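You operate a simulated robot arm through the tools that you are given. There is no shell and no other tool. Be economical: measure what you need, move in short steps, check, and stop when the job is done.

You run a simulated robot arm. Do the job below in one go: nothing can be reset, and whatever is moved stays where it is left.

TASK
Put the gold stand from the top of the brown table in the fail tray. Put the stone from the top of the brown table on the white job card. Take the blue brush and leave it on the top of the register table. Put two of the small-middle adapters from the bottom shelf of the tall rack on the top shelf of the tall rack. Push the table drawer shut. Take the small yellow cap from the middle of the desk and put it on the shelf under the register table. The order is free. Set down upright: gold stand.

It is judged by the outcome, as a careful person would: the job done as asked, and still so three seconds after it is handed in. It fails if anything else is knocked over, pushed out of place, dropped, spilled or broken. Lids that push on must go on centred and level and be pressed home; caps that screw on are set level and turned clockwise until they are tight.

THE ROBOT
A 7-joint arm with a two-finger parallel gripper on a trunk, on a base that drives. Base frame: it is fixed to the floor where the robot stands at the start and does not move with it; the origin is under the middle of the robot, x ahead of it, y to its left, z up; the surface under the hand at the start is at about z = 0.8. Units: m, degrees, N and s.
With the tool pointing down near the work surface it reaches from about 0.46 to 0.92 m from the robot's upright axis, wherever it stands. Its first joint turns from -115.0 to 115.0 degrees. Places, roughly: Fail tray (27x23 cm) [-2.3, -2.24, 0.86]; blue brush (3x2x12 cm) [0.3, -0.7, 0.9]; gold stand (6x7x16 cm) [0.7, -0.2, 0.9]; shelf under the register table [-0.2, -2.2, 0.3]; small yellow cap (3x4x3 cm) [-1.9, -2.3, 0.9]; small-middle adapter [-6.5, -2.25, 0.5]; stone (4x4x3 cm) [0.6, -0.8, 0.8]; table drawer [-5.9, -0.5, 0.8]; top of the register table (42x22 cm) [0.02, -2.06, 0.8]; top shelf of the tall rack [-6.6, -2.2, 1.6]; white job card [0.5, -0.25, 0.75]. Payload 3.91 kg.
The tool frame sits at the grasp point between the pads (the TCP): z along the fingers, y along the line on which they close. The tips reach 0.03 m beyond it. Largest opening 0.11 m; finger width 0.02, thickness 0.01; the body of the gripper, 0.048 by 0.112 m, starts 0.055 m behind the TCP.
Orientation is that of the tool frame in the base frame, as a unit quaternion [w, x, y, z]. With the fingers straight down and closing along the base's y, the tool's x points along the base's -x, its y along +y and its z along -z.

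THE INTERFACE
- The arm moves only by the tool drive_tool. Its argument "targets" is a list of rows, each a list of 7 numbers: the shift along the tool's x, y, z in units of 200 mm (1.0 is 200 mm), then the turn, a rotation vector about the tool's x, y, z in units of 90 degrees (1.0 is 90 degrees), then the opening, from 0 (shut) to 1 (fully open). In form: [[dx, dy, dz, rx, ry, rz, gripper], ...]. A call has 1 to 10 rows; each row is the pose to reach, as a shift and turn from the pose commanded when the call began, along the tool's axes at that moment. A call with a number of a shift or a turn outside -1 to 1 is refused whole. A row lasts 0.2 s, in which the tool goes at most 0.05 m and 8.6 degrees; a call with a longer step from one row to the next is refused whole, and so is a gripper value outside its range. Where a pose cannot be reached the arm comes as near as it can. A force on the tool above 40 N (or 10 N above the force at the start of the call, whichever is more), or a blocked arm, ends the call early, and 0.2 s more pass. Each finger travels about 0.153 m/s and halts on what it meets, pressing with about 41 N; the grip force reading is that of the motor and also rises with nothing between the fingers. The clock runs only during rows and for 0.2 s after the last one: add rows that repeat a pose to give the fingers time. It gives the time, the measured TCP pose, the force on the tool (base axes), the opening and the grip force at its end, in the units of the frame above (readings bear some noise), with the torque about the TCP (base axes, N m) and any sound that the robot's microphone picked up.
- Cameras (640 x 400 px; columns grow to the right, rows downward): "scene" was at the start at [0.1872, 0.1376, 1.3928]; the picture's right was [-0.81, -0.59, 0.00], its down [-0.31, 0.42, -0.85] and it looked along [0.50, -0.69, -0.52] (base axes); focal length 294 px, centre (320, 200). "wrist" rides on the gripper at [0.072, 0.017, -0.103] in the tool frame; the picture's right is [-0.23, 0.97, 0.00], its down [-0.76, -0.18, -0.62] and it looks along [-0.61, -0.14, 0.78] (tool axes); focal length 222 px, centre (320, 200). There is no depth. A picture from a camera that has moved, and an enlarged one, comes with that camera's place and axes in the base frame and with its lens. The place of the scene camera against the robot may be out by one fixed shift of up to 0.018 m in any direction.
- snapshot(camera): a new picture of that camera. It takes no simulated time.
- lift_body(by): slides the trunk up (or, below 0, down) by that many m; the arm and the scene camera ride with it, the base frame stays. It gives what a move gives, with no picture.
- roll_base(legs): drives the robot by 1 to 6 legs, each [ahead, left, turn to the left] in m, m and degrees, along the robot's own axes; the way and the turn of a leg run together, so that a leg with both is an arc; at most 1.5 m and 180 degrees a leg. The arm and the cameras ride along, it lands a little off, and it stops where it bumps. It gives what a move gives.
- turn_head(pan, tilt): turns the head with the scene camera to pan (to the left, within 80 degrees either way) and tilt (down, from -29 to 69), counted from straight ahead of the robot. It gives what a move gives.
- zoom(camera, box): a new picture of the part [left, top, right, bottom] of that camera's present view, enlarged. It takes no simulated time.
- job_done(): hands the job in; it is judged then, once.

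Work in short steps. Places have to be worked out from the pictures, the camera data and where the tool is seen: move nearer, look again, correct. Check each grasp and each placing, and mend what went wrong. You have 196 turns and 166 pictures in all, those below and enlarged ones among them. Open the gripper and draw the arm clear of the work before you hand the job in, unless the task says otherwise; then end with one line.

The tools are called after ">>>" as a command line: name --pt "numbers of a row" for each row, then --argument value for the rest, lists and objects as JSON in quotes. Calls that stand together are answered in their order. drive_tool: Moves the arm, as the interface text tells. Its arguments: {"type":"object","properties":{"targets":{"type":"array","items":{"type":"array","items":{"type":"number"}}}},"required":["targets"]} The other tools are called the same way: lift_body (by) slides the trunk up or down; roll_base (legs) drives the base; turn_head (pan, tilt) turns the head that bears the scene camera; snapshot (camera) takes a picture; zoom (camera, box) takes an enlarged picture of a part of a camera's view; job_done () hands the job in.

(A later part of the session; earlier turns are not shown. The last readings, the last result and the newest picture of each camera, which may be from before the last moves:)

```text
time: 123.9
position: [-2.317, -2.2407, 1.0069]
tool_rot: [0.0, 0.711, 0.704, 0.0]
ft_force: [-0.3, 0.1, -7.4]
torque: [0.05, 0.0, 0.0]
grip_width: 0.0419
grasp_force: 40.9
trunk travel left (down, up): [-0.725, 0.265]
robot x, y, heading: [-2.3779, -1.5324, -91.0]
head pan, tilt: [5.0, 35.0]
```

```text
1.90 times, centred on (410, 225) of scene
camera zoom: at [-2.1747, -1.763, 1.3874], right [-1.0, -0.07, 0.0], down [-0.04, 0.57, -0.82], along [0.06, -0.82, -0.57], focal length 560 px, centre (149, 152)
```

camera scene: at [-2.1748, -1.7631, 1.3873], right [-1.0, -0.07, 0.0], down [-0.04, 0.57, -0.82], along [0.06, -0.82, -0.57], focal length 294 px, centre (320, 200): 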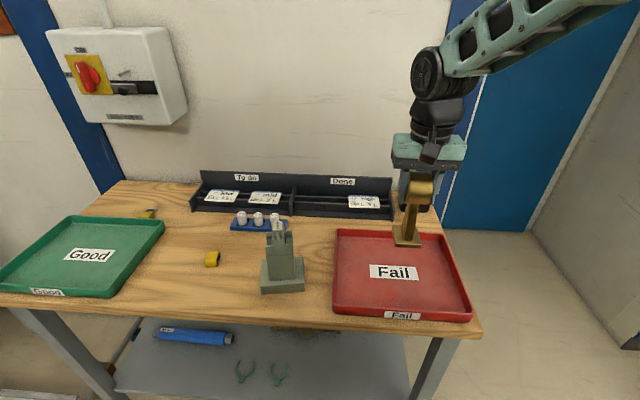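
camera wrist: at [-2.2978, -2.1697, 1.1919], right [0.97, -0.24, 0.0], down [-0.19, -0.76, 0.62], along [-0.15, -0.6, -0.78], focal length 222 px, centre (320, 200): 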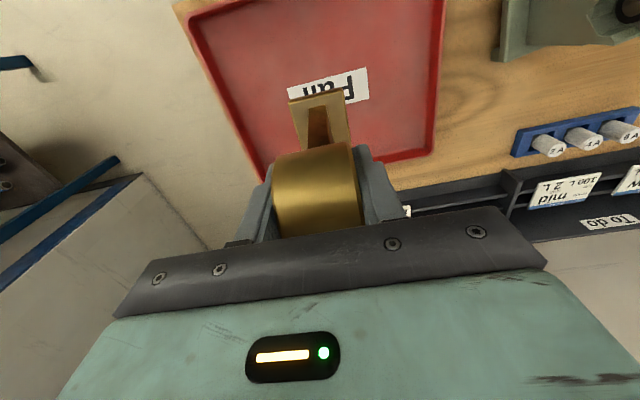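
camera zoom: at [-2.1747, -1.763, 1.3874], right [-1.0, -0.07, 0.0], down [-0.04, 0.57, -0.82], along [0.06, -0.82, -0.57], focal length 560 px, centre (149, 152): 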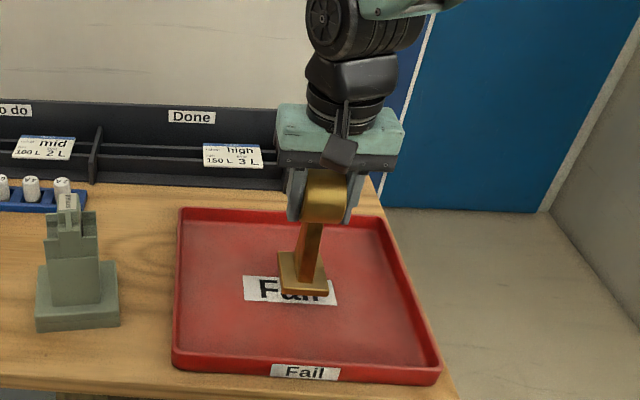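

Now I'll go down in small rows and watch the force.

>>> drive_tool --pt "0 0 0.025 0 0 0 0.25" --pt "0 0 0.05 0 0 0 0.25" --pt "0 0 0.075 0 0 0 0.25"

>>> drive_tool --pt "0 0 0.015 0 0 0 0.25" --pt "0 0 0.03 0 0 0 0.25"

```text
time: 124.7
position: [-2.3153, -2.2414, 0.9918]
tool_rot: [-0.001, 0.711, 0.704, 0.0]
ft_force: [-0.1, 0.3, -7.2]
torque: [0.04, -0.01, 0.0]
grip_width: 0.0419
grasp_force: 41.2
trunk travel left (down, up): [-0.725, 0.265]
robot x, y, heading: [-2.3746, -1.5353, -90.8]
head pan, tilt: [5.0, 35.0]
```

```text
time: 125.3
position: [-2.3149, -2.2404, 0.9855]
tool_rot: [0.0, 0.711, 0.704, 0.001]
ft_force: [0.7, 0.5, -7.8]
torque: [0.07, -0.03, -0.02]
grip_width: 0.042
grasp_force: 41.5
trunk travel left (down, up): [-0.725, 0.265]
robot x, y, heading: [-2.3771, -1.5375, -90.9]
head pan, tilt: [5.0, 35.0]
```

>>> zoom --camera "scene" --box '[340, 180, 460, 300]'

>>> drive_tool --pt "0 0 0.02 0 0 0 0.25" --pt "0 0 0.04 0 0 0 0.25"

```text
3.33 times, centred on (400, 240) of scene
camera zoom: at [-2.1747, -1.7632, 1.3873], right [-1.0, -0.07, 0.0], down [-0.04, 0.57, -0.82], along [0.06, -0.82, -0.57], focal length 979 px, centre (53, 67)
```

zoom: 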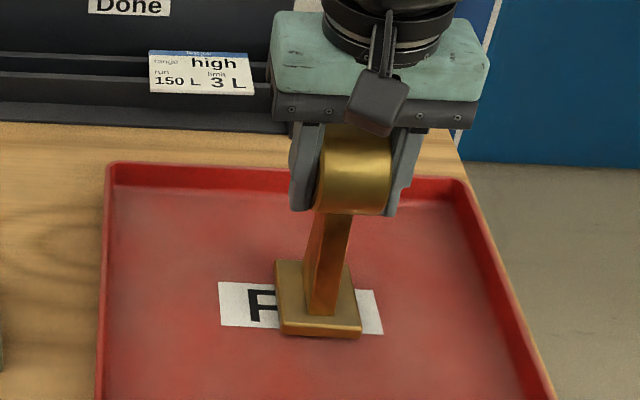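

```text
time: 125.9
position: [-2.3161, -2.2414, 0.983]
tool_rot: [0.002, 0.711, 0.703, -0.002]
ft_force: [-3.3, 5.9, 26.3]
torque: [0.02, 0.78, -0.12]
grip_width: 0.0415
grasp_force: 41.4
trunk travel left (down, up): [-0.725, 0.265]
robot x, y, heading: [-2.3788, -1.5364, -90.8]
head pan, tilt: [5.0, 35.0]
```

Contact, pressing about 34 N. I'll ease up 4 mm, release, let it settle, then rise straight up.

>>> drive_tool --pt "0 0 -0.02 0 0 0 0.25" --pt "0 0 -0.02 0 0 0 0.25" --pt "0 0 -0.02 0 0 0 0.5" --pt "0 0 -0.02 0 0 0 0.8" --pt "0 0 -0.02 0 0 0 0.8" --pt "0 0 -0.2 0 0 0 0.8" --pt "0 0 -0.4 0 0 0 0.8" --pt "0 0 -0.6 0 0 0 0.8" --pt "0 0 -0.8 0 0 0 0.8"

>>> snapshot --camera "scene"

>>> snapshot --camera "wrist"

```text
time: 127.9
position: [-2.3152, -2.2402, 1.1415]
tool_rot: [-0.001, 0.711, 0.703, 0.001]
ft_force: [-0.2, 0.2, 0.2]
torque: [0.02, 0.0, -0.03]
grip_width: 0.0879
grasp_force: 0.1
trunk travel left (down, up): [-0.725, 0.265]
robot x, y, heading: [-2.3754, -1.5324, -90.6]
head pan, tilt: [5.0, 35.0]
```

```text
97 pictures are left
camera scene: at [-2.1746, -1.7631, 1.3873], right [-1.0, -0.07, 0.0], down [-0.04, 0.57, -0.82], along [0.06, -0.82, -0.57], focal length 294 px, centre (320, 200)
```

scene: 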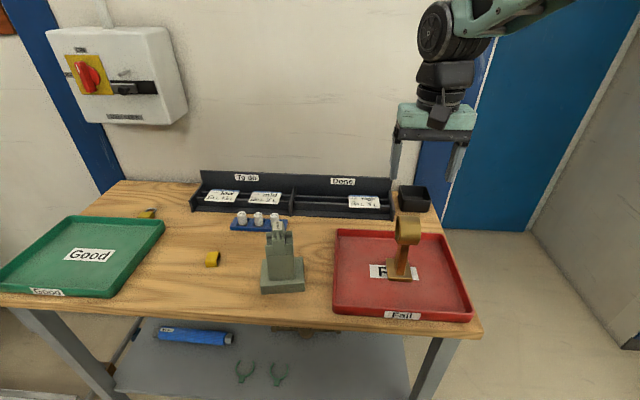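

```text
96 pictures are left
camera wrist: at [-2.2981, -2.1696, 1.244], right [0.97, -0.24, 0.0], down [-0.19, -0.76, 0.62], along [-0.15, -0.6, -0.78], focal length 222 px, centre (320, 200)
```

wrist: 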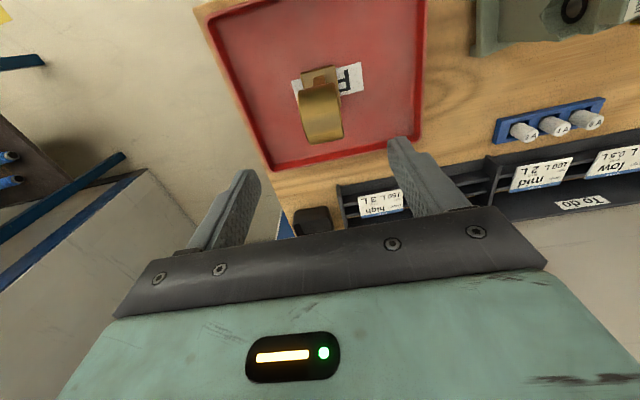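

The stand is upright in the fail tray. Next is the yellow cap in the middle of the desk, so I'll zoom in on it and on the other yellow thing by the good tray.

>>> zoom --camera "scene" --box '[120, 190, 300, 300]'

```text
3.56 times, centred on (210, 245) of scene
camera zoom: at [-2.1746, -1.7631, 1.3873], right [-1.0, -0.07, 0.0], down [-0.04, 0.57, -0.82], along [0.06, -0.82, -0.57], focal length 1044 px, centre (711, 40)
```

zoom: 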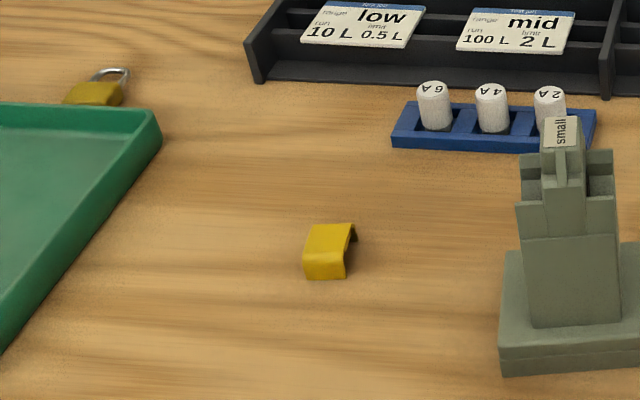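

The cap is a small bent yellow piece at about (-1.88,-2.24). I'll slide the base left 0.42 m to bring the hand above it.

>>> roll_base --legs '[[0, 0.42, 0]]'

>>> snapshot --camera "wrist"

```text
time: 130.5
position: [-1.8924, -2.248, 1.1407]
tool_rot: [-0.001, 0.712, 0.702, 0.0]
ft_force: [-0.4, 0.1, -0.9]
torque: [0.02, 0.02, 0.0]
grip_width: 0.088
grasp_force: 0.1
trunk travel left (down, up): [-0.725, 0.265]
robot x, y, heading: [-1.9489, -1.5392, -91.0]
head pan, tilt: [5.0, 35.0]
```

```text
94 pictures are left
camera wrist: at [-1.8738, -2.1764, 1.2437], right [0.97, -0.24, 0.0], down [-0.19, -0.76, 0.62], along [-0.15, -0.6, -0.78], focal length 222 px, centre (320, 200)
```

wrist: 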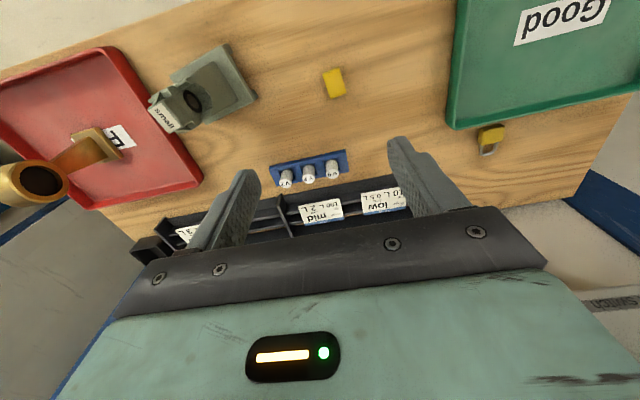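

The cap is at about (-1.871,-2.249). I'll move over it and lower to z≈0.97.

>>> drive_tool --pt "0 0.1 0.2 0 0 0 0.8" --pt "0 0.1 0.45 0 0 0 0.7" --pt "0 0.1 0.7 0 0 0 0.6" --pt "0 0.1 0.85 0 0 0 0.6"

>>> snapshot --camera "wrist"

```text
time: 131.5
position: [-1.8726, -2.2434, 0.9725]
tool_rot: [0.0, 0.712, 0.703, 0.0]
ft_force: [0.0, 0.4, 0.5]
torque: [-0.02, -0.01, 0.01]
grip_width: 0.0661
grasp_force: 0.1
trunk travel left (down, up): [-0.725, 0.265]
robot x, y, heading: [-1.9513, -1.5427, -91.0]
head pan, tilt: [5.0, 35.0]
```

```text
93 pictures are left
camera wrist: at [-1.8547, -2.1736, 1.076], right [0.97, -0.24, 0.0], down [-0.19, -0.76, 0.62], along [-0.15, -0.6, -0.78], focal length 222 px, centre (320, 200)
```

wrist: 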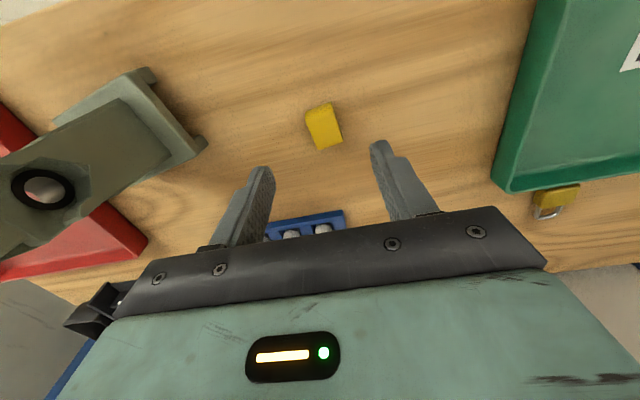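

The cap is centred between the fingers. I'll lower to TCP 0.888 and look.

>>> drive_tool --pt "-0.015 0.01 0.2 0 0 0 0.6" --pt "-0.015 0.01 0.36 0 0 0 0.6" --pt "-0.015 0.01 0.42 0 0 0 0.6"

>>> zoom --camera "wrist" --box '[200, 80, 440, 230]'

```text
time: 132.3
position: [-1.8699, -2.2503, 0.8865]
tool_rot: [0.0, 0.712, 0.702, 0.0]
ft_force: [0.4, 0.5, 0.1]
torque: [0.02, 0.02, 0.0]
grip_width: 0.0659
grasp_force: 0.0
trunk travel left (down, up): [-0.725, 0.265]
robot x, y, heading: [-1.9519, -1.5393, -91.4]
head pan, tilt: [5.0, 35.0]
```

```text
2.67 times, centred on (320, 155) of wrist
camera zoom: at [-1.852, -2.1793, 0.9893], right [0.97, -0.24, 0.0], down [-0.19, -0.76, 0.62], along [-0.15, -0.6, -0.78], focal length 592 px, centre (320, 320)
```

zoom: 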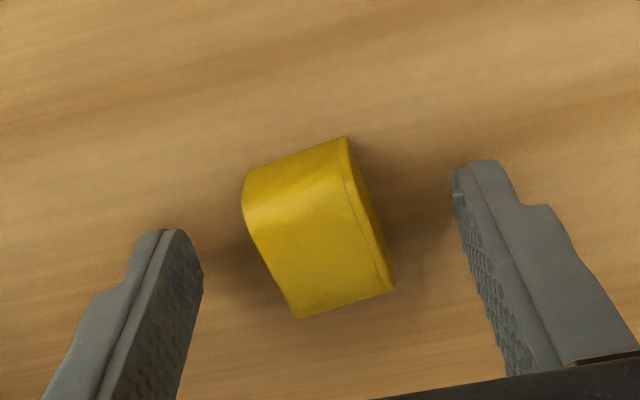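

The cap centre is about 8 mm nearer to the robot than the TCP. I'll shift and close gently.

>>> drive_tool --pt "0.04 0.01 0 0 0 0 0.6" --pt "0.04 0.01 0 0 0 0 0.4" --pt "0.04 0.01 0 0 0 0 0.15" --pt "0.04 0.01 0 0 0 0 0.15" --pt "0.04 0.01 0 0 0 0 0.15"

>>> zoom --camera "wrist" --box '[200, 80, 440, 230]'

```text
time: 133.5
position: [-1.8692, -2.2419, 0.8868]
tool_rot: [0.0, 0.712, 0.702, 0.0]
ft_force: [-0.4, -0.7, 0.2]
torque: [-0.01, 0.01, -0.01]
grip_width: 0.0251
grasp_force: 41.5
trunk travel left (down, up): [-0.725, 0.265]
robot x, y, heading: [-1.95, -1.5432, -90.8]
head pan, tilt: [5.0, 35.0]
```

```text
2.67 times, centred on (320, 155) of wrist
camera zoom: at [-1.8507, -2.1717, 0.9896], right [0.97, -0.24, 0.0], down [-0.19, -0.76, 0.62], along [-0.15, -0.6, -0.78], focal length 592 px, centre (320, 320)
```

zoom: 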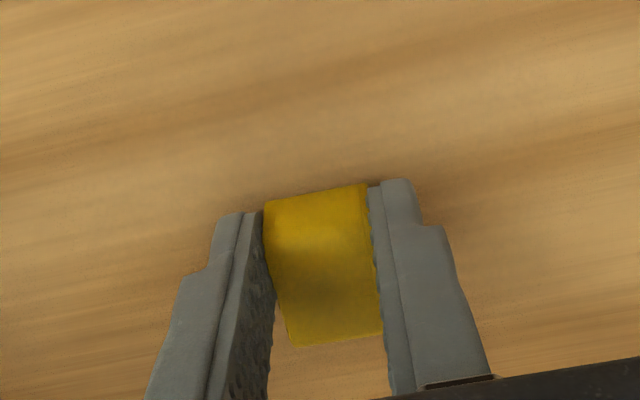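

The cap is held at 25 mm. I'll lift it, back away from the desk, and slide left to the register table.

>>> drive_tool --pt "0 0 -0.2 0 0 0 0.15" --pt "0 0 -0.45 0 0 0 0.15" --pt "0 0 -0.7 0 0 0 0.15" --pt "0 0 -0.95 0 0 0 0.15" --pt "0.2 0 -1.0 0 0 0 0.15" --pt "0.4 0 -1.0 0 0 0 0.15"

>>> roll_base --legs '[[-0.5, 0, 1], [0, 1.0, 0], [0, 0.72, 0]]'

>>> turn_head --pan 0 --tilt 40

>>> snapshot --camera "scene"

```text
time: 134.9
position: [-1.8664, -2.1662, 1.0849]
tool_rot: [0.0, 0.712, 0.702, 0.0]
ft_force: [-0.6, -0.3, -0.9]
torque: [0.04, 0.05, 0.03]
grip_width: 0.0252
grasp_force: 40.7
trunk travel left (down, up): [-0.725, 0.265]
robot x, y, heading: [-1.9495, -1.5446, -91.1]
head pan, tilt: [5.0, 35.0]
```

```text
time: 146.0
position: [-0.1664, -1.6597, 1.0871]
tool_rot: [0.0, 0.704, 0.71, 0.0]
ft_force: [-0.1, 0.6, -0.1]
torque: [-0.02, 0.0, 0.02]
grip_width: 0.0254
grasp_force: 41.4
trunk travel left (down, up): [-0.725, 0.265]
robot x, y, heading: [-0.2666, -1.0372, -89.7]
head pan, tilt: [5.0, 35.0]
```

```text
time: 146.7
position: [-0.1661, -1.6601, 1.086]
tool_rot: [0.0, 0.705, 0.709, -0.001]
ft_force: [-0.1, -0.1, 0.1]
torque: [0.01, -0.03, 0.0]
grip_width: 0.0256
grasp_force: 41.0
trunk travel left (down, up): [-0.725, 0.265]
robot x, y, heading: [-0.2681, -1.0368, -89.7]
head pan, tilt: [0.0, 40.0]
```

```text
90 pictures are left
camera scene: at [-0.0651, -1.2575, 1.3799], right [-1.0, -0.01, 0.0], down [0.0, 0.64, -0.77], along [0.0, -0.77, -0.64], focal length 294 px, centre (320, 200)
```

scene: 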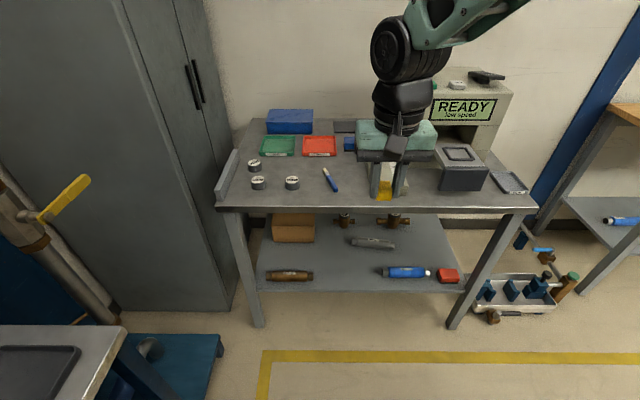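

Spot chosen on the lower shelf: about (-0.19,-2.02), between the brown and the blue tubes. I'll tilt the tool 45° forward in the air here.

>>> drive_tool --pt "0 0 0 0 -0.09 0 0.15" --pt "0 0 0 0 -0.18 0 0.15" --pt "0 0 0 0 -0.27 0 0.15" --pt "0 0 0 0 -0.36 0 0.15" --pt "0 0 0 0 -0.45 0 0.15" --pt "0 0 0 0 -0.5 0 0.15" --pt "0 0 0 0 -0.5 0 0.15"

>>> snapshot --camera "scene"

```text
time: 148.3
position: [-0.1752, -1.6661, 1.0963]
tool_rot: [0.284, 0.67, 0.638, -0.253]
ft_force: [-1.4, -0.6, -0.1]
torque: [0.07, -0.05, 0.05]
grip_width: 0.0253
grasp_force: 41.4
trunk travel left (down, up): [-0.725, 0.265]
robot x, y, heading: [-0.2648, -1.0347, -89.8]
head pan, tilt: [0.0, 40.0]
```

```text
89 pictures are left
camera scene: at [-0.0708, -1.2586, 1.3824], right [-1.0, 0.06, 0.0], down [0.04, 0.62, -0.78], along [-0.05, -0.78, -0.62], focal length 294 px, centre (320, 200)
```

scene: 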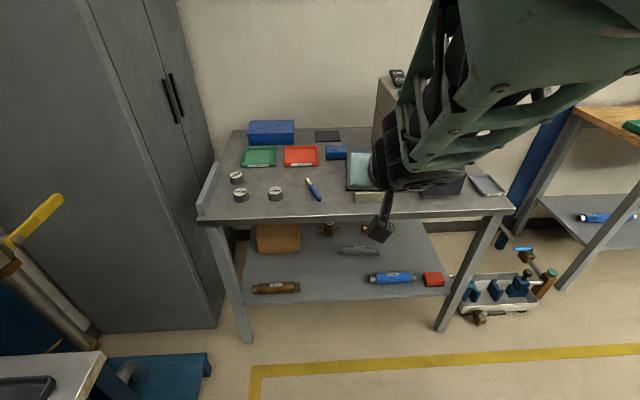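

The forearm now sits close to the head and may be leaning on it. I'll move the hand forward 0.1 m to relieve that.

>>> drive_tool --pt "-0.12 0 0.12 0 0 0 0.15" --pt "-0.25 0 0.25 0 0 0 0.15" --pt "-0.36 0 0.36 0 0 0 0.15" --pt "-0.36 0 0.36 0 0 0 0.15"

>>> snapshot --camera "scene"

```text
time: 149.3
position: [-0.1667, -1.7606, 1.0863]
tool_rot: [0.27, 0.651, 0.657, -0.269]
ft_force: [-0.6, -0.3, 0.4]
torque: [0.01, 0.02, 0.02]
grip_width: 0.0253
grasp_force: 40.8
trunk travel left (down, up): [-0.725, 0.265]
robot x, y, heading: [-0.262, -1.0361, -89.3]
head pan, tilt: [0.0, 40.0]
```

```text
88 pictures are left
camera scene: at [-0.0652, -1.2574, 1.3798], right [-1.0, 0.0, 0.0], down [0.0, 0.64, -0.77], along [0.0, -0.77, -0.64], focal length 294 px, centre (320, 200)
```

scene: 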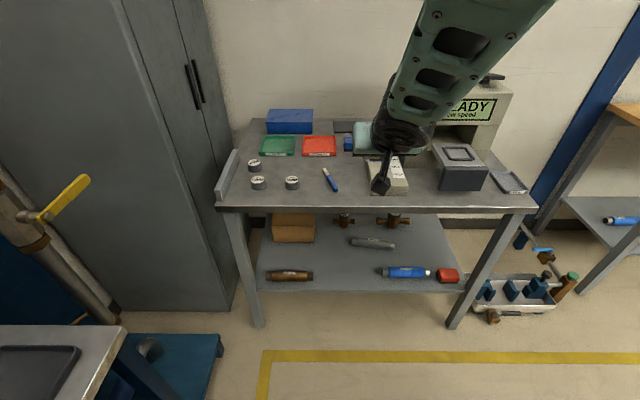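

Relieved, and the head is back true. Now I'll lower the trunk 0.68 m here in front of the table and look under the top.

>>> lift_body --by -0.68

>>> turn_head --pan 0 --tilt 20

>>> snapshot --camera "scene"

>>> snapshot --camera "wrist"

```text
refused: -0.68 is not a number from -0.4 to 0.4
```

```text
time: 150.1
position: [-0.1655, -1.7611, 1.0869]
tool_rot: [0.272, 0.65, 0.656, -0.27]
ft_force: [0.0, 0.6, 0.6]
torque: [0.0, 0.02, 0.0]
grip_width: 0.0253
grasp_force: 41.3
trunk travel left (down, up): [-0.725, 0.265]
robot x, y, heading: [-0.263, -1.0345, -89.4]
head pan, tilt: [0.0, 20.0]
```

```text
87 pictures are left
camera scene: at [-0.0651, -1.2656, 1.4112], right [-1.0, -0.01, 0.0], down [0.0, 0.34, -0.94], along [0.0, -0.94, -0.34], focal length 294 px, centre (320, 200)
```

scene: 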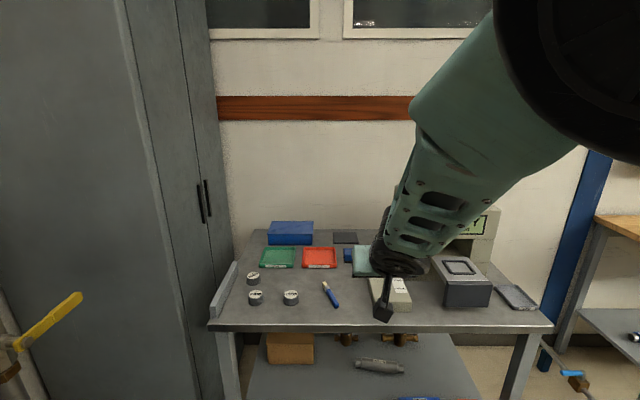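

```text
86 pictures are left
camera wrist: at [-0.1505, -1.638, 1.1078], right [0.98, -0.15, 0.16], down [-0.18, -0.1, 0.98], along [-0.13, -0.98, -0.12], focal length 222 px, centre (320, 200)
```

wrist: 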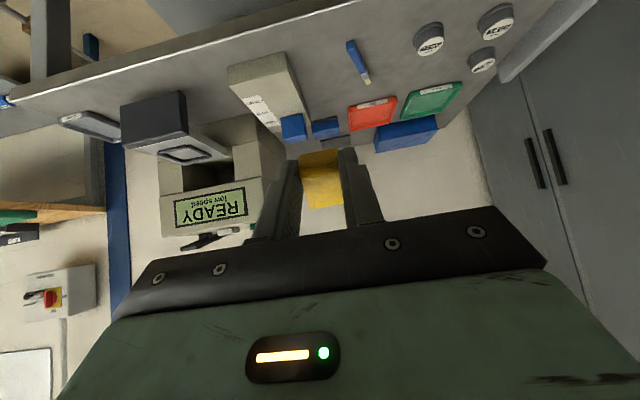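

The lift limit is 0.4 m per call, so I'll lower in two steps.

>>> lift_body --by -0.4

>>> lift_body --by -0.28

>>> snapshot --camera "scene"

>>> snapshot --camera "wrist"

```text
time: 153.9
position: [-0.1664, -1.761, 0.686]
tool_rot: [0.272, 0.65, 0.657, -0.269]
ft_force: [-0.6, 0.7, -1.1]
torque: [-0.05, 0.02, 0.04]
grip_width: 0.0254
grasp_force: 40.9
trunk travel left (down, up): [-0.325, 0.665]
robot x, y, heading: [-0.2629, -1.0386, -89.8]
head pan, tilt: [0.0, 20.0]
```

```text
time: 156.8
position: [-0.1657, -1.7607, 0.4067]
tool_rot: [0.272, 0.651, 0.656, -0.27]
ft_force: [0.7, 0.1, 0.5]
torque: [0.0, -0.01, -0.02]
grip_width: 0.0255
grasp_force: 41.0
trunk travel left (down, up): [-0.045, 0.945]
robot x, y, heading: [-0.2637, -1.0401, -89.6]
head pan, tilt: [0.0, 20.0]
```

```text
85 pictures are left
camera scene: at [-0.0651, -1.2655, 0.7313], right [-1.0, -0.01, 0.0], down [0.0, 0.34, -0.94], along [0.0, -0.94, -0.34], focal length 294 px, centre (320, 200)
```

scene: 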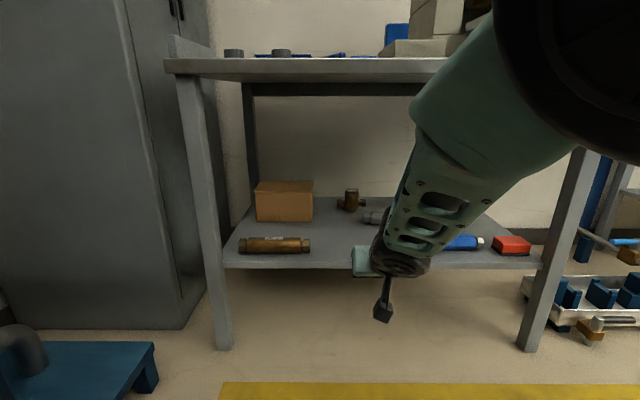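

```text
84 pictures are left
camera wrist: at [-0.1505, -1.638, 0.4278], right [0.98, -0.15, 0.16], down [-0.18, -0.1, 0.98], along [-0.13, -0.98, -0.12], focal length 222 px, centre (320, 200)
```

wrist: 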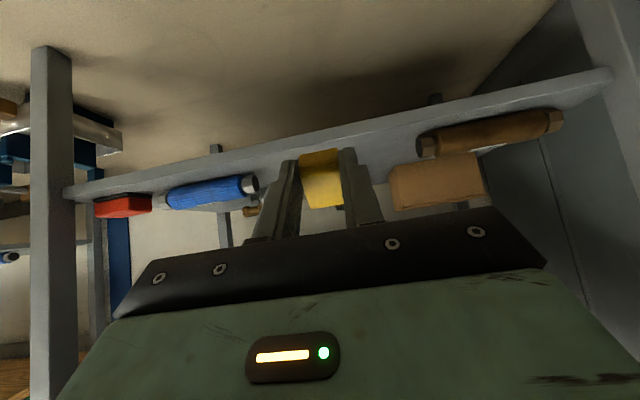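

The shelf surface is at about z 0.285. The hand is clear of everything, so I'll drive ahead 0.25 m to bring the cap over the shelf.

>>> roll_base --legs '[[0.25, 0, 0]]'

>>> snapshot --camera "scene"

>>> snapshot --camera "wrist"

```text
time: 158.6
position: [-0.1656, -2.0137, 0.4066]
tool_rot: [0.272, 0.65, 0.656, -0.269]
ft_force: [-0.7, -1.2, 0.2]
torque: [0.03, 0.0, -0.01]
grip_width: 0.0257
grasp_force: 41.1
trunk travel left (down, up): [-0.045, 0.945]
robot x, y, heading: [-0.263, -1.291, -89.7]
head pan, tilt: [0.0, 20.0]
```

```text
83 pictures are left
camera scene: at [-0.064, -1.5187, 0.7312], right [-1.0, 0.0, 0.0], down [0.0, 0.34, -0.94], along [0.0, -0.94, -0.34], focal length 294 px, centre (320, 200)
```

scene: 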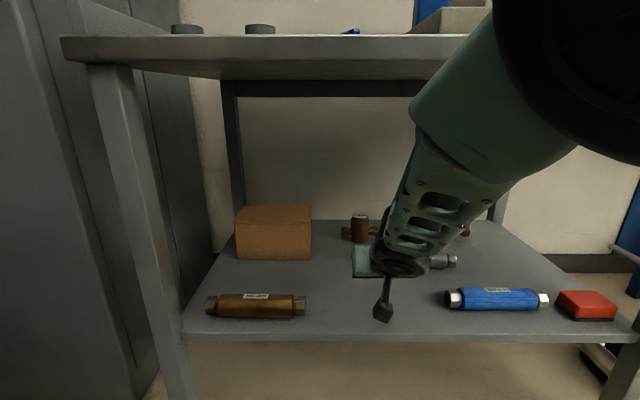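

```text
82 pictures are left
camera wrist: at [-0.1495, -1.8911, 0.4278], right [0.98, -0.15, 0.16], down [-0.18, -0.1, 0.98], along [-0.13, -0.98, -0.12], focal length 222 px, centre (320, 200)
```

wrist: 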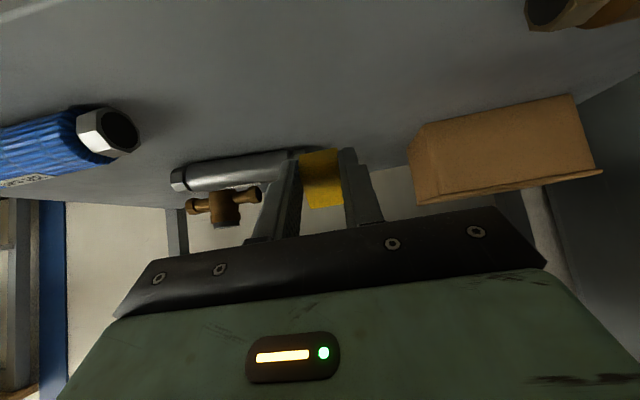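

There's space all round. I'll lower the trunk its last 4 cm, then use the arm for the rest.

>>> lift_body --by -0.04

>>> drive_tool --pt "0.03 0 0.03 0 0 0 0.15" --pt "0.06 0 0.06 0 0 0 0.15" --pt "0.09 0 0.09 0 0 0 0.15"

>>> snapshot --camera "wrist"

```text
time: 159.4
position: [-0.1647, -2.014, 0.3668]
tool_rot: [0.272, 0.65, 0.656, -0.269]
ft_force: [-0.5, -1.2, -0.1]
torque: [0.02, 0.01, 0.03]
grip_width: 0.0255
grasp_force: 41.2
trunk travel left (down, up): [-0.005, 0.985]
robot x, y, heading: [-0.2639, -1.2915, -89.8]
head pan, tilt: [0.0, 20.0]
```

```text
time: 160.2
position: [-0.1663, -2.0136, 0.3422]
tool_rot: [0.272, 0.65, 0.656, -0.269]
ft_force: [-0.2, 0.2, -1.0]
torque: [0.02, -0.01, 0.01]
grip_width: 0.0254
grasp_force: 40.7
trunk travel left (down, up): [-0.005, 0.985]
robot x, y, heading: [-0.262, -1.2887, -89.9]
head pan, tilt: [0.0, 20.0]
```

```text
81 pictures are left
camera wrist: at [-0.149, -1.8905, 0.3632], right [0.98, -0.15, 0.16], down [-0.18, -0.1, 0.98], along [-0.13, -0.98, -0.12], focal length 222 px, centre (320, 200)
```

wrist: 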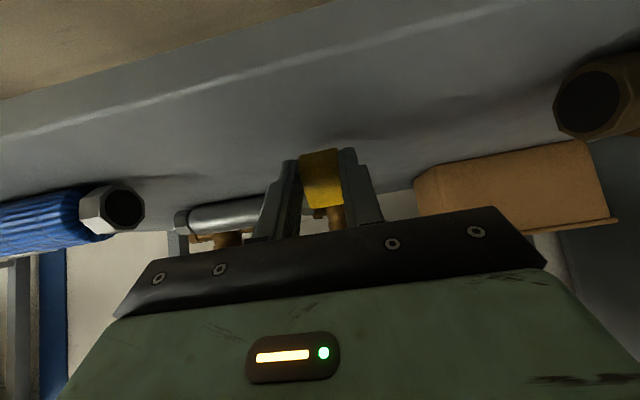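

I'll keep going down in small steps until contact.

>>> drive_tool --pt "0.02 0 0.02 0 0 0 0.15" --pt "0.04 0 0.04 0 0 0 0.15"

>>> drive_tool --pt "0.015 0 0.015 0 0 0 0.15" --pt "0.03 0 0.03 0 0 0 0.15"

>>> snapshot --camera "wrist"

```text
time: 160.8
position: [-0.1646, -2.0156, 0.3304]
tool_rot: [0.272, 0.651, 0.656, -0.269]
ft_force: [-1.1, 1.0, 5.3]
torque: [-0.08, 0.0, -0.01]
grip_width: 0.0253
grasp_force: 41.1
trunk travel left (down, up): [-0.005, 0.985]
robot x, y, heading: [-0.2654, -1.286, -89.7]
head pan, tilt: [0.0, 20.0]
```

```text
time: 161.5
position: [-0.1635, -2.0181, 0.3284]
tool_rot: [0.279, 0.649, 0.653, -0.272]
ft_force: [-2.0, 7.0, 25.8]
torque: [-0.23, 0.3, -0.12]
grip_width: 0.0256
grasp_force: 40.7
trunk travel left (down, up): [-0.005, 0.985]
robot x, y, heading: [-0.2644, -1.2881, -89.8]
head pan, tilt: [0.0, 20.0]
stopped in row 2: the force on the tool passed its limit at 72 N (the readings are from after the stop); the commanded pose is now the measured one
```

```text
80 pictures are left
camera wrist: at [-0.149, -1.8949, 0.3482], right [0.97, -0.15, 0.17], down [-0.19, -0.09, 0.98], along [-0.13, -0.98, -0.11], focal length 222 px, centre (320, 200)
```

wrist: 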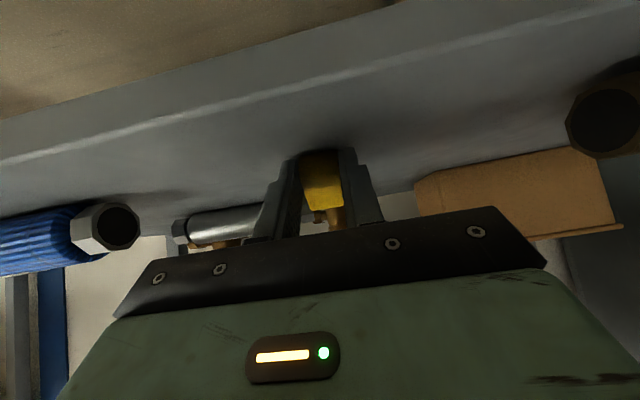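

Contact. I'll ease up 3 mm and open slowly.

>>> drive_tool --pt "-0.01 0 -0.01 0 0 0 0.15" --pt "-0.01 0 -0.01 0 0 0 0.3" --pt "-0.01 0 -0.01 0 0 0 0.45" --pt "-0.01 0 -0.01 0 0 0 0.55" --pt "-0.01 0 -0.01 0 0 0 0.55"

>>> snapshot --camera "wrist"

```text
time: 162.7
position: [-0.1646, -2.0145, 0.3278]
tool_rot: [0.276, 0.65, 0.654, -0.27]
ft_force: [7.3, 7.0, 13.2]
torque: [0.02, 0.22, -0.18]
grip_width: 0.0569
grasp_force: 0.0
trunk travel left (down, up): [-0.005, 0.985]
robot x, y, heading: [-0.2622, -1.2922, -89.8]
head pan, tilt: [0.0, 20.0]
```

```text
79 pictures are left
camera wrist: at [-0.1489, -1.8931, 0.3489], right [0.97, -0.15, 0.17], down [-0.18, -0.09, 0.98], along [-0.13, -0.98, -0.12], focal length 222 px, centre (320, 200)
```

wrist: 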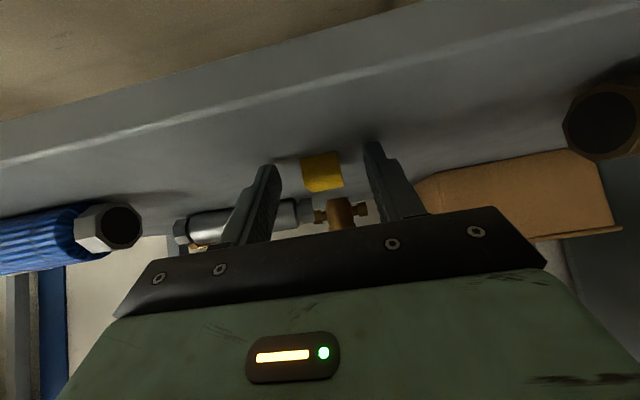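

The cap settled flat on the shelf. The fingertips still touch the shelf, so I'll raise straight up 0.1 m, then back out.

>>> lift_body --by 0.08

>>> roll_base --legs '[[-0.28, 0, 0]]'

>>> snapshot --camera "scene"

>>> snapshot --camera "wrist"

```text
time: 163.8
position: [-0.1644, -2.015, 0.4074]
tool_rot: [0.275, 0.65, 0.655, -0.27]
ft_force: [0.0, 0.2, -0.9]
torque: [0.0, 0.01, -0.02]
grip_width: 0.0607
grasp_force: 0.1
trunk travel left (down, up): [-0.085, 0.905]
robot x, y, heading: [-0.2633, -1.2928, -89.7]
head pan, tilt: [0.0, 20.0]
```

```text
time: 165.8
position: [-0.1714, -1.7332, 0.4071]
tool_rot: [0.274, 0.654, 0.651, -0.272]
ft_force: [0.4, 0.1, -0.4]
torque: [-0.01, -0.02, -0.01]
grip_width: 0.0606
grasp_force: 0.1
trunk travel left (down, up): [-0.085, 0.905]
robot x, y, heading: [-0.2638, -1.0045, -90.3]
head pan, tilt: [0.0, 20.0]
```

```text
78 pictures are left
camera scene: at [-0.0662, -1.2356, 0.7712], right [-1.0, 0.0, 0.0], down [0.0, 0.34, -0.94], along [0.0, -0.94, -0.34], focal length 294 px, centre (320, 200)
```

scene: 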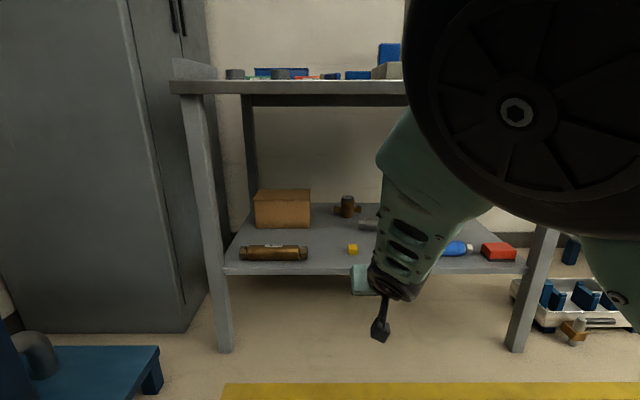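

```text
77 pictures are left
camera wrist: at [-0.1543, -1.6098, 0.4287], right [0.97, -0.16, 0.17], down [-0.18, -0.09, 0.98], along [-0.14, -0.98, -0.12], focal length 222 px, centre (320, 200)
```

wrist: 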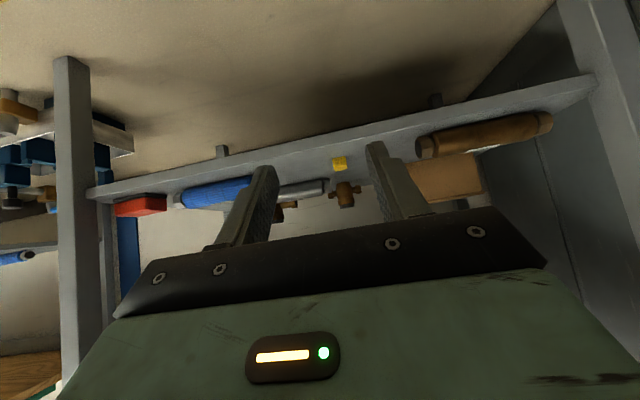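

The cap rests on the shelf. I'll raise the trunk and look down the aisle towards the tall rack and the drawer.

>>> lift_body --by 0.4

>>> lift_body --by 0.24

>>> turn_head --pan -80 --tilt 15

>>> roll_base --legs '[[0, -1.5, 0], [0, -0.8, 0]]'

>>> snapshot --camera "scene"

```text
time: 169.6
position: [-0.1723, -1.7329, 0.8077]
tool_rot: [0.274, 0.653, 0.652, -0.271]
ft_force: [-0.5, 0.8, 0.0]
torque: [0.0, 0.01, 0.0]
grip_width: 0.0607
grasp_force: 0.0
trunk travel left (down, up): [-0.485, 0.505]
robot x, y, heading: [-0.2623, -1.0026, -90.5]
head pan, tilt: [0.0, 20.0]
```

```text
time: 172.1
position: [-0.1722, -1.7334, 1.0477]
tool_rot: [0.275, 0.653, 0.651, -0.272]
ft_force: [-0.2, 0.1, -0.4]
torque: [0.02, -0.02, 0.03]
grip_width: 0.0605
grasp_force: 0.0
trunk travel left (down, up): [-0.725, 0.265]
robot x, y, heading: [-0.2593, -1.0039, -90.1]
head pan, tilt: [0.0, 20.0]
```

```text
time: 173.7
position: [-0.1706, -1.7329, 1.048]
tool_rot: [0.274, 0.653, 0.651, -0.272]
ft_force: [-0.4, -0.2, -0.9]
torque: [-0.02, -0.01, -0.02]
grip_width: 0.0603
grasp_force: 0.0
trunk travel left (down, up): [-0.725, 0.265]
robot x, y, heading: [-0.2638, -1.0046, -90.4]
head pan, tilt: [-80.0, 15.0]
```

```text
time: 185.0
position: [-2.4677, -1.7538, 1.0477]
tool_rot: [0.275, 0.652, 0.653, -0.271]
ft_force: [0.5, -0.8, -0.8]
torque: [0.0, -0.03, 0.01]
grip_width: 0.0606
grasp_force: 0.2
trunk travel left (down, up): [-0.725, 0.265]
robot x, y, heading: [-2.5634, -1.0271, -90.0]
head pan, tilt: [-80.0, 15.0]
```

```text
76 pictures are left
camera scene: at [-2.4574, -1.1794, 1.4194], right [-0.17, 0.98, 0.0], down [0.25, 0.05, -0.97], along [-0.95, -0.17, -0.26], focal length 294 px, centre (320, 200)
```

scene: 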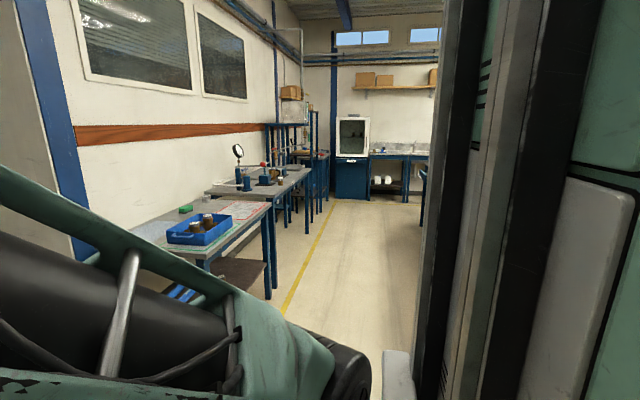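

The way ahead is clear, with tables on the left behind the yellow line. I'll carry on in steps.

>>> roll_base --legs '[[0, -1.5, 0]]'

>>> snapshot --camera "scene"

```text
time: 192.3
position: [-3.9831, -1.7197, 1.0488]
tool_rot: [0.268, 0.668, 0.636, -0.278]
ft_force: [-0.5, 0.6, 0.4]
torque: [-0.01, 0.0, -0.01]
grip_width: 0.0604
grasp_force: 0.0
trunk travel left (down, up): [-0.725, 0.265]
robot x, y, heading: [-4.0401, -0.9867, -93.0]
head pan, tilt: [-80.0, 15.0]
```

```text
75 pictures are left
camera scene: at [-3.9437, -1.147, 1.4194], right [-0.12, 0.99, 0.0], down [0.26, 0.03, -0.97], along [-0.96, -0.12, -0.26], focal length 294 px, centre (320, 200)
```

scene: 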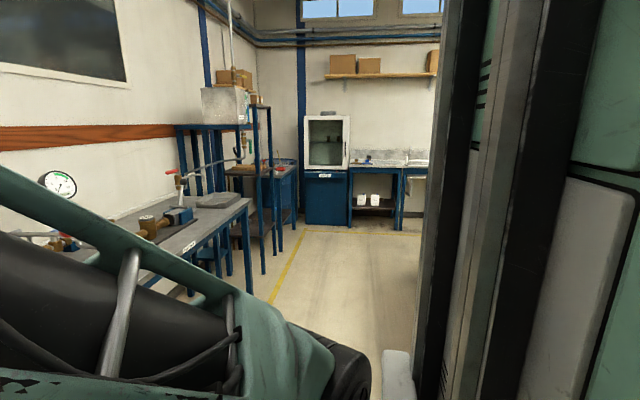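

Heading drifted 3°, so I'll correct that and go another 1.1 m.

>>> roll_base --legs '[[0, 0, 3], [0, -1.1, 0]]'

>>> turn_head --pan -60 --tilt 20

>>> snapshot --camera "scene"

```text
time: 198.4
position: [-5.0465, -1.7153, 1.0473]
tool_rot: [0.275, 0.653, 0.652, -0.271]
ft_force: [-0.2, -0.1, -0.5]
torque: [-0.05, 0.01, 0.01]
grip_width: 0.0606
grasp_force: 0.1
trunk travel left (down, up): [-0.725, 0.265]
robot x, y, heading: [-5.1354, -0.9849, -90.3]
head pan, tilt: [-80.0, 15.0]
```

```text
time: 199.2
position: [-5.0463, -1.7146, 1.0485]
tool_rot: [0.275, 0.653, 0.652, -0.271]
ft_force: [0.0, -0.3, 0.4]
torque: [0.02, -0.01, 0.03]
grip_width: 0.0604
grasp_force: 0.0
trunk travel left (down, up): [-0.725, 0.265]
robot x, y, heading: [-5.14, -0.9874, -90.4]
head pan, tilt: [-60.0, 20.0]
```

```text
74 pictures are left
camera scene: at [-5.0235, -1.1704, 1.4113], right [-0.5, 0.87, 0.0], down [0.3, 0.17, -0.94], along [-0.82, -0.47, -0.34], focal length 294 px, centre (320, 200)
```

scene: 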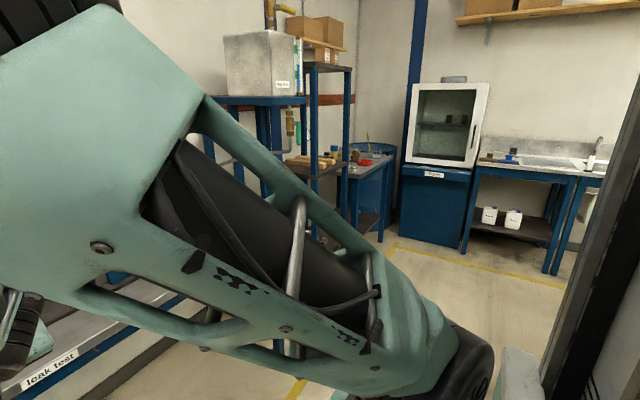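

The drawer table should be off to the right rear, so before going on I'll turn to face -x and look there.

>>> roll_base --legs '[[0, 0, -89.5]]'

>>> turn_head --pan -40 --tilt 30

>>> snapshot --camera "scene"

>>> turn_head --pan 40 --tilt 25

>>> snapshot --camera "scene"

```text
time: 203.4
position: [-5.8651, -1.09, 1.0478]
tool_rot: [0.005, 0.922, 0.006, -0.386]
ft_force: [0.5, 0.5, 0.0]
torque: [-0.03, 0.03, -0.01]
grip_width: 0.0606
grasp_force: 0.0
trunk travel left (down, up): [-0.725, 0.265]
robot x, y, heading: [-5.1403, -0.984, -179.5]
head pan, tilt: [-60.0, 20.0]
```

```text
time: 204.2
position: [-5.8666, -1.0885, 1.0476]
tool_rot: [0.006, 0.923, 0.006, -0.385]
ft_force: [0.1, -0.7, 0.4]
torque: [0.01, -0.02, 0.01]
grip_width: 0.0606
grasp_force: 0.0
trunk travel left (down, up): [-0.725, 0.265]
robot x, y, heading: [-5.1406, -0.9904, -179.6]
head pan, tilt: [-40.0, 30.0]
```

```text
73 pictures are left
camera scene: at [-5.3569, -1.1304, 1.3952], right [0.64, 0.77, 0.0], down [0.39, -0.32, -0.87], along [-0.67, 0.55, -0.5], focal length 294 px, centre (320, 200)
```

scene: 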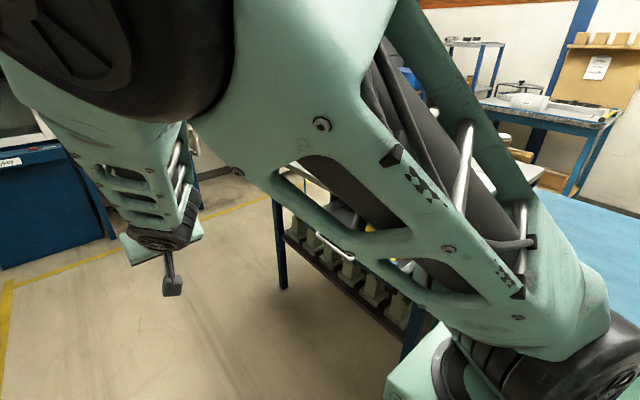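

```text
time: 205.8
position: [-5.8667, -1.0885, 1.0497]
tool_rot: [0.006, 0.922, 0.006, -0.386]
ft_force: [-0.2, -0.4, 0.1]
torque: [-0.02, 0.0, 0.03]
grip_width: 0.0607
grasp_force: 0.0
trunk travel left (down, up): [-0.725, 0.265]
robot x, y, heading: [-5.1405, -0.9896, -179.6]
head pan, tilt: [40.0, 25.0]
```

```text
72 pictures are left
camera scene: at [-5.357, -1.2478, 1.4031], right [-0.65, 0.76, 0.0], down [0.32, 0.27, -0.91], along [-0.69, -0.59, -0.42], focal length 294 px, centre (320, 200)
```

scene: 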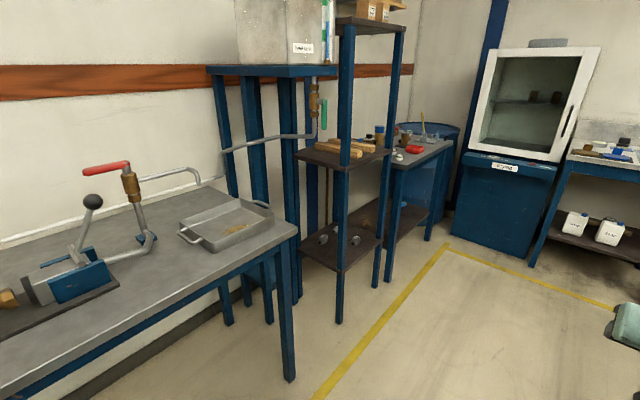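

The tall rack is at x -6.42..-6.89 with its front at y≈-1.98, and its bottom shelf holds the adapters. The drawer table lies at y>-0.45 on the right. I'll do the drawer first: move to y≈-1.4 and face +y.

>>> roll_base --legs '[[0, 0.38, 0], [0, 0, -90]]'

>>> turn_head --pan 35 --tilt 30

>>> snapshot --camera "scene"

```text
time: 211.9
position: [-5.2367, -0.6286, 1.0472]
tool_rot: [-0.269, 0.656, -0.649, -0.276]
ft_force: [0.1, -0.1, -0.4]
torque: [-0.02, 0.01, 0.04]
grip_width: 0.0604
grasp_force: 0.0
trunk travel left (down, up): [-0.725, 0.265]
robot x, y, heading: [-5.1404, -1.3568, 90.5]
head pan, tilt: [40.0, 25.0]
```

```text
time: 212.6
position: [-5.2375, -0.6288, 1.0491]
tool_rot: [-0.27, 0.655, -0.649, -0.276]
ft_force: [0.0, -0.4, 0.0]
torque: [0.0, -0.01, 0.03]
grip_width: 0.0604
grasp_force: 0.0
trunk travel left (down, up): [-0.725, 0.265]
robot x, y, heading: [-5.1354, -1.3556, 90.3]
head pan, tilt: [35.0, 30.0]
```

```text
71 pictures are left
camera scene: at [-5.4037, -1.1358, 1.3952], right [0.82, 0.58, 0.0], down [0.29, -0.41, -0.87], along [-0.5, 0.71, -0.5], focal length 294 px, centre (320, 200)
```

scene: 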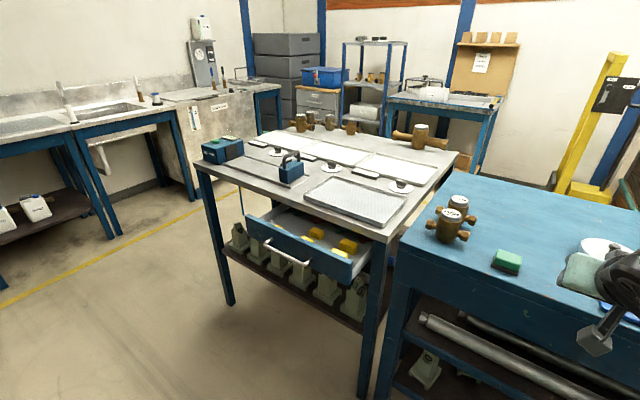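

The open drawer's front panel is at about y -0.495, x -6.2..-5.72, z≈0.68-0.76, with a bar handle near x -5.96. It needs about 0.11 m of push. I'll slide left 0.72 m, close the fingers, and look.

>>> roll_base --legs '[[0, 0.72, 0]]'

>>> turn_head --pan 15 --tilt 40

>>> drive_tool --pt "0 0 0 0 0 0 0.2" --pt "0 0 0 0 0 0 0" --pt "0 0 0 0 0 0 0"

>>> snapshot --camera "scene"

>>> snapshot --camera "wrist"

```text
time: 216.6
position: [-5.9724, -0.6325, 1.0485]
tool_rot: [-0.27, 0.655, -0.649, -0.277]
ft_force: [-0.6, 0.2, -0.2]
torque: [0.01, -0.01, -0.01]
grip_width: 0.0605
grasp_force: 0.1
trunk travel left (down, up): [-0.725, 0.265]
robot x, y, heading: [-5.8743, -1.3589, 90.3]
head pan, tilt: [35.0, 30.0]
```

```text
time: 217.4
position: [-5.9728, -0.6326, 1.0489]
tool_rot: [-0.27, 0.655, -0.65, -0.275]
ft_force: [0.4, -1.1, 0.6]
torque: [-0.03, -0.01, -0.04]
grip_width: 0.0605
grasp_force: 0.0
trunk travel left (down, up): [-0.725, 0.265]
robot x, y, heading: [-5.8732, -1.3585, 90.2]
head pan, tilt: [15.0, 40.0]
```

```text
time: 218.2
position: [-5.9722, -0.6331, 1.0488]
tool_rot: [-0.27, 0.656, -0.649, -0.276]
ft_force: [-0.3, -1.4, 0.4]
torque: [0.01, -0.03, 0.02]
grip_width: 0.0
grasp_force: 37.1
trunk travel left (down, up): [-0.725, 0.265]
robot x, y, heading: [-5.8693, -1.3646, 90.4]
head pan, tilt: [15.0, 40.0]
```

```text
70 pictures are left
camera scene: at [-6.1096, -1.1318, 1.3798], right [0.96, 0.26, 0.0], down [0.17, -0.62, -0.77], along [-0.2, 0.74, -0.64], focal length 294 px, centre (320, 200)
```

scene: 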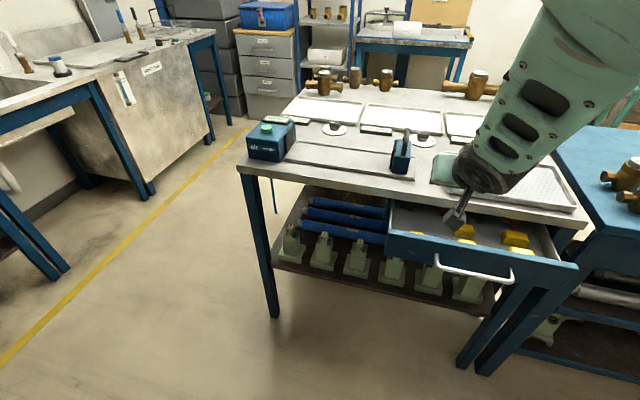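

```text
69 pictures are left
camera wrist: at [-5.988, -0.7589, 1.0688], right [-0.97, 0.15, 0.17], down [0.18, 0.09, 0.98], along [0.13, 0.98, -0.12], focal length 222 px, centre (320, 200)
```

wrist: 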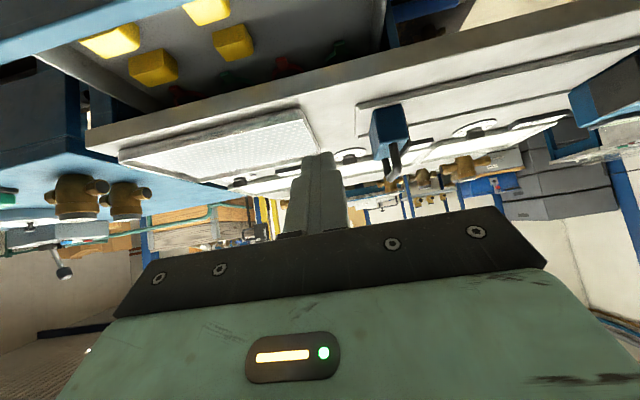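

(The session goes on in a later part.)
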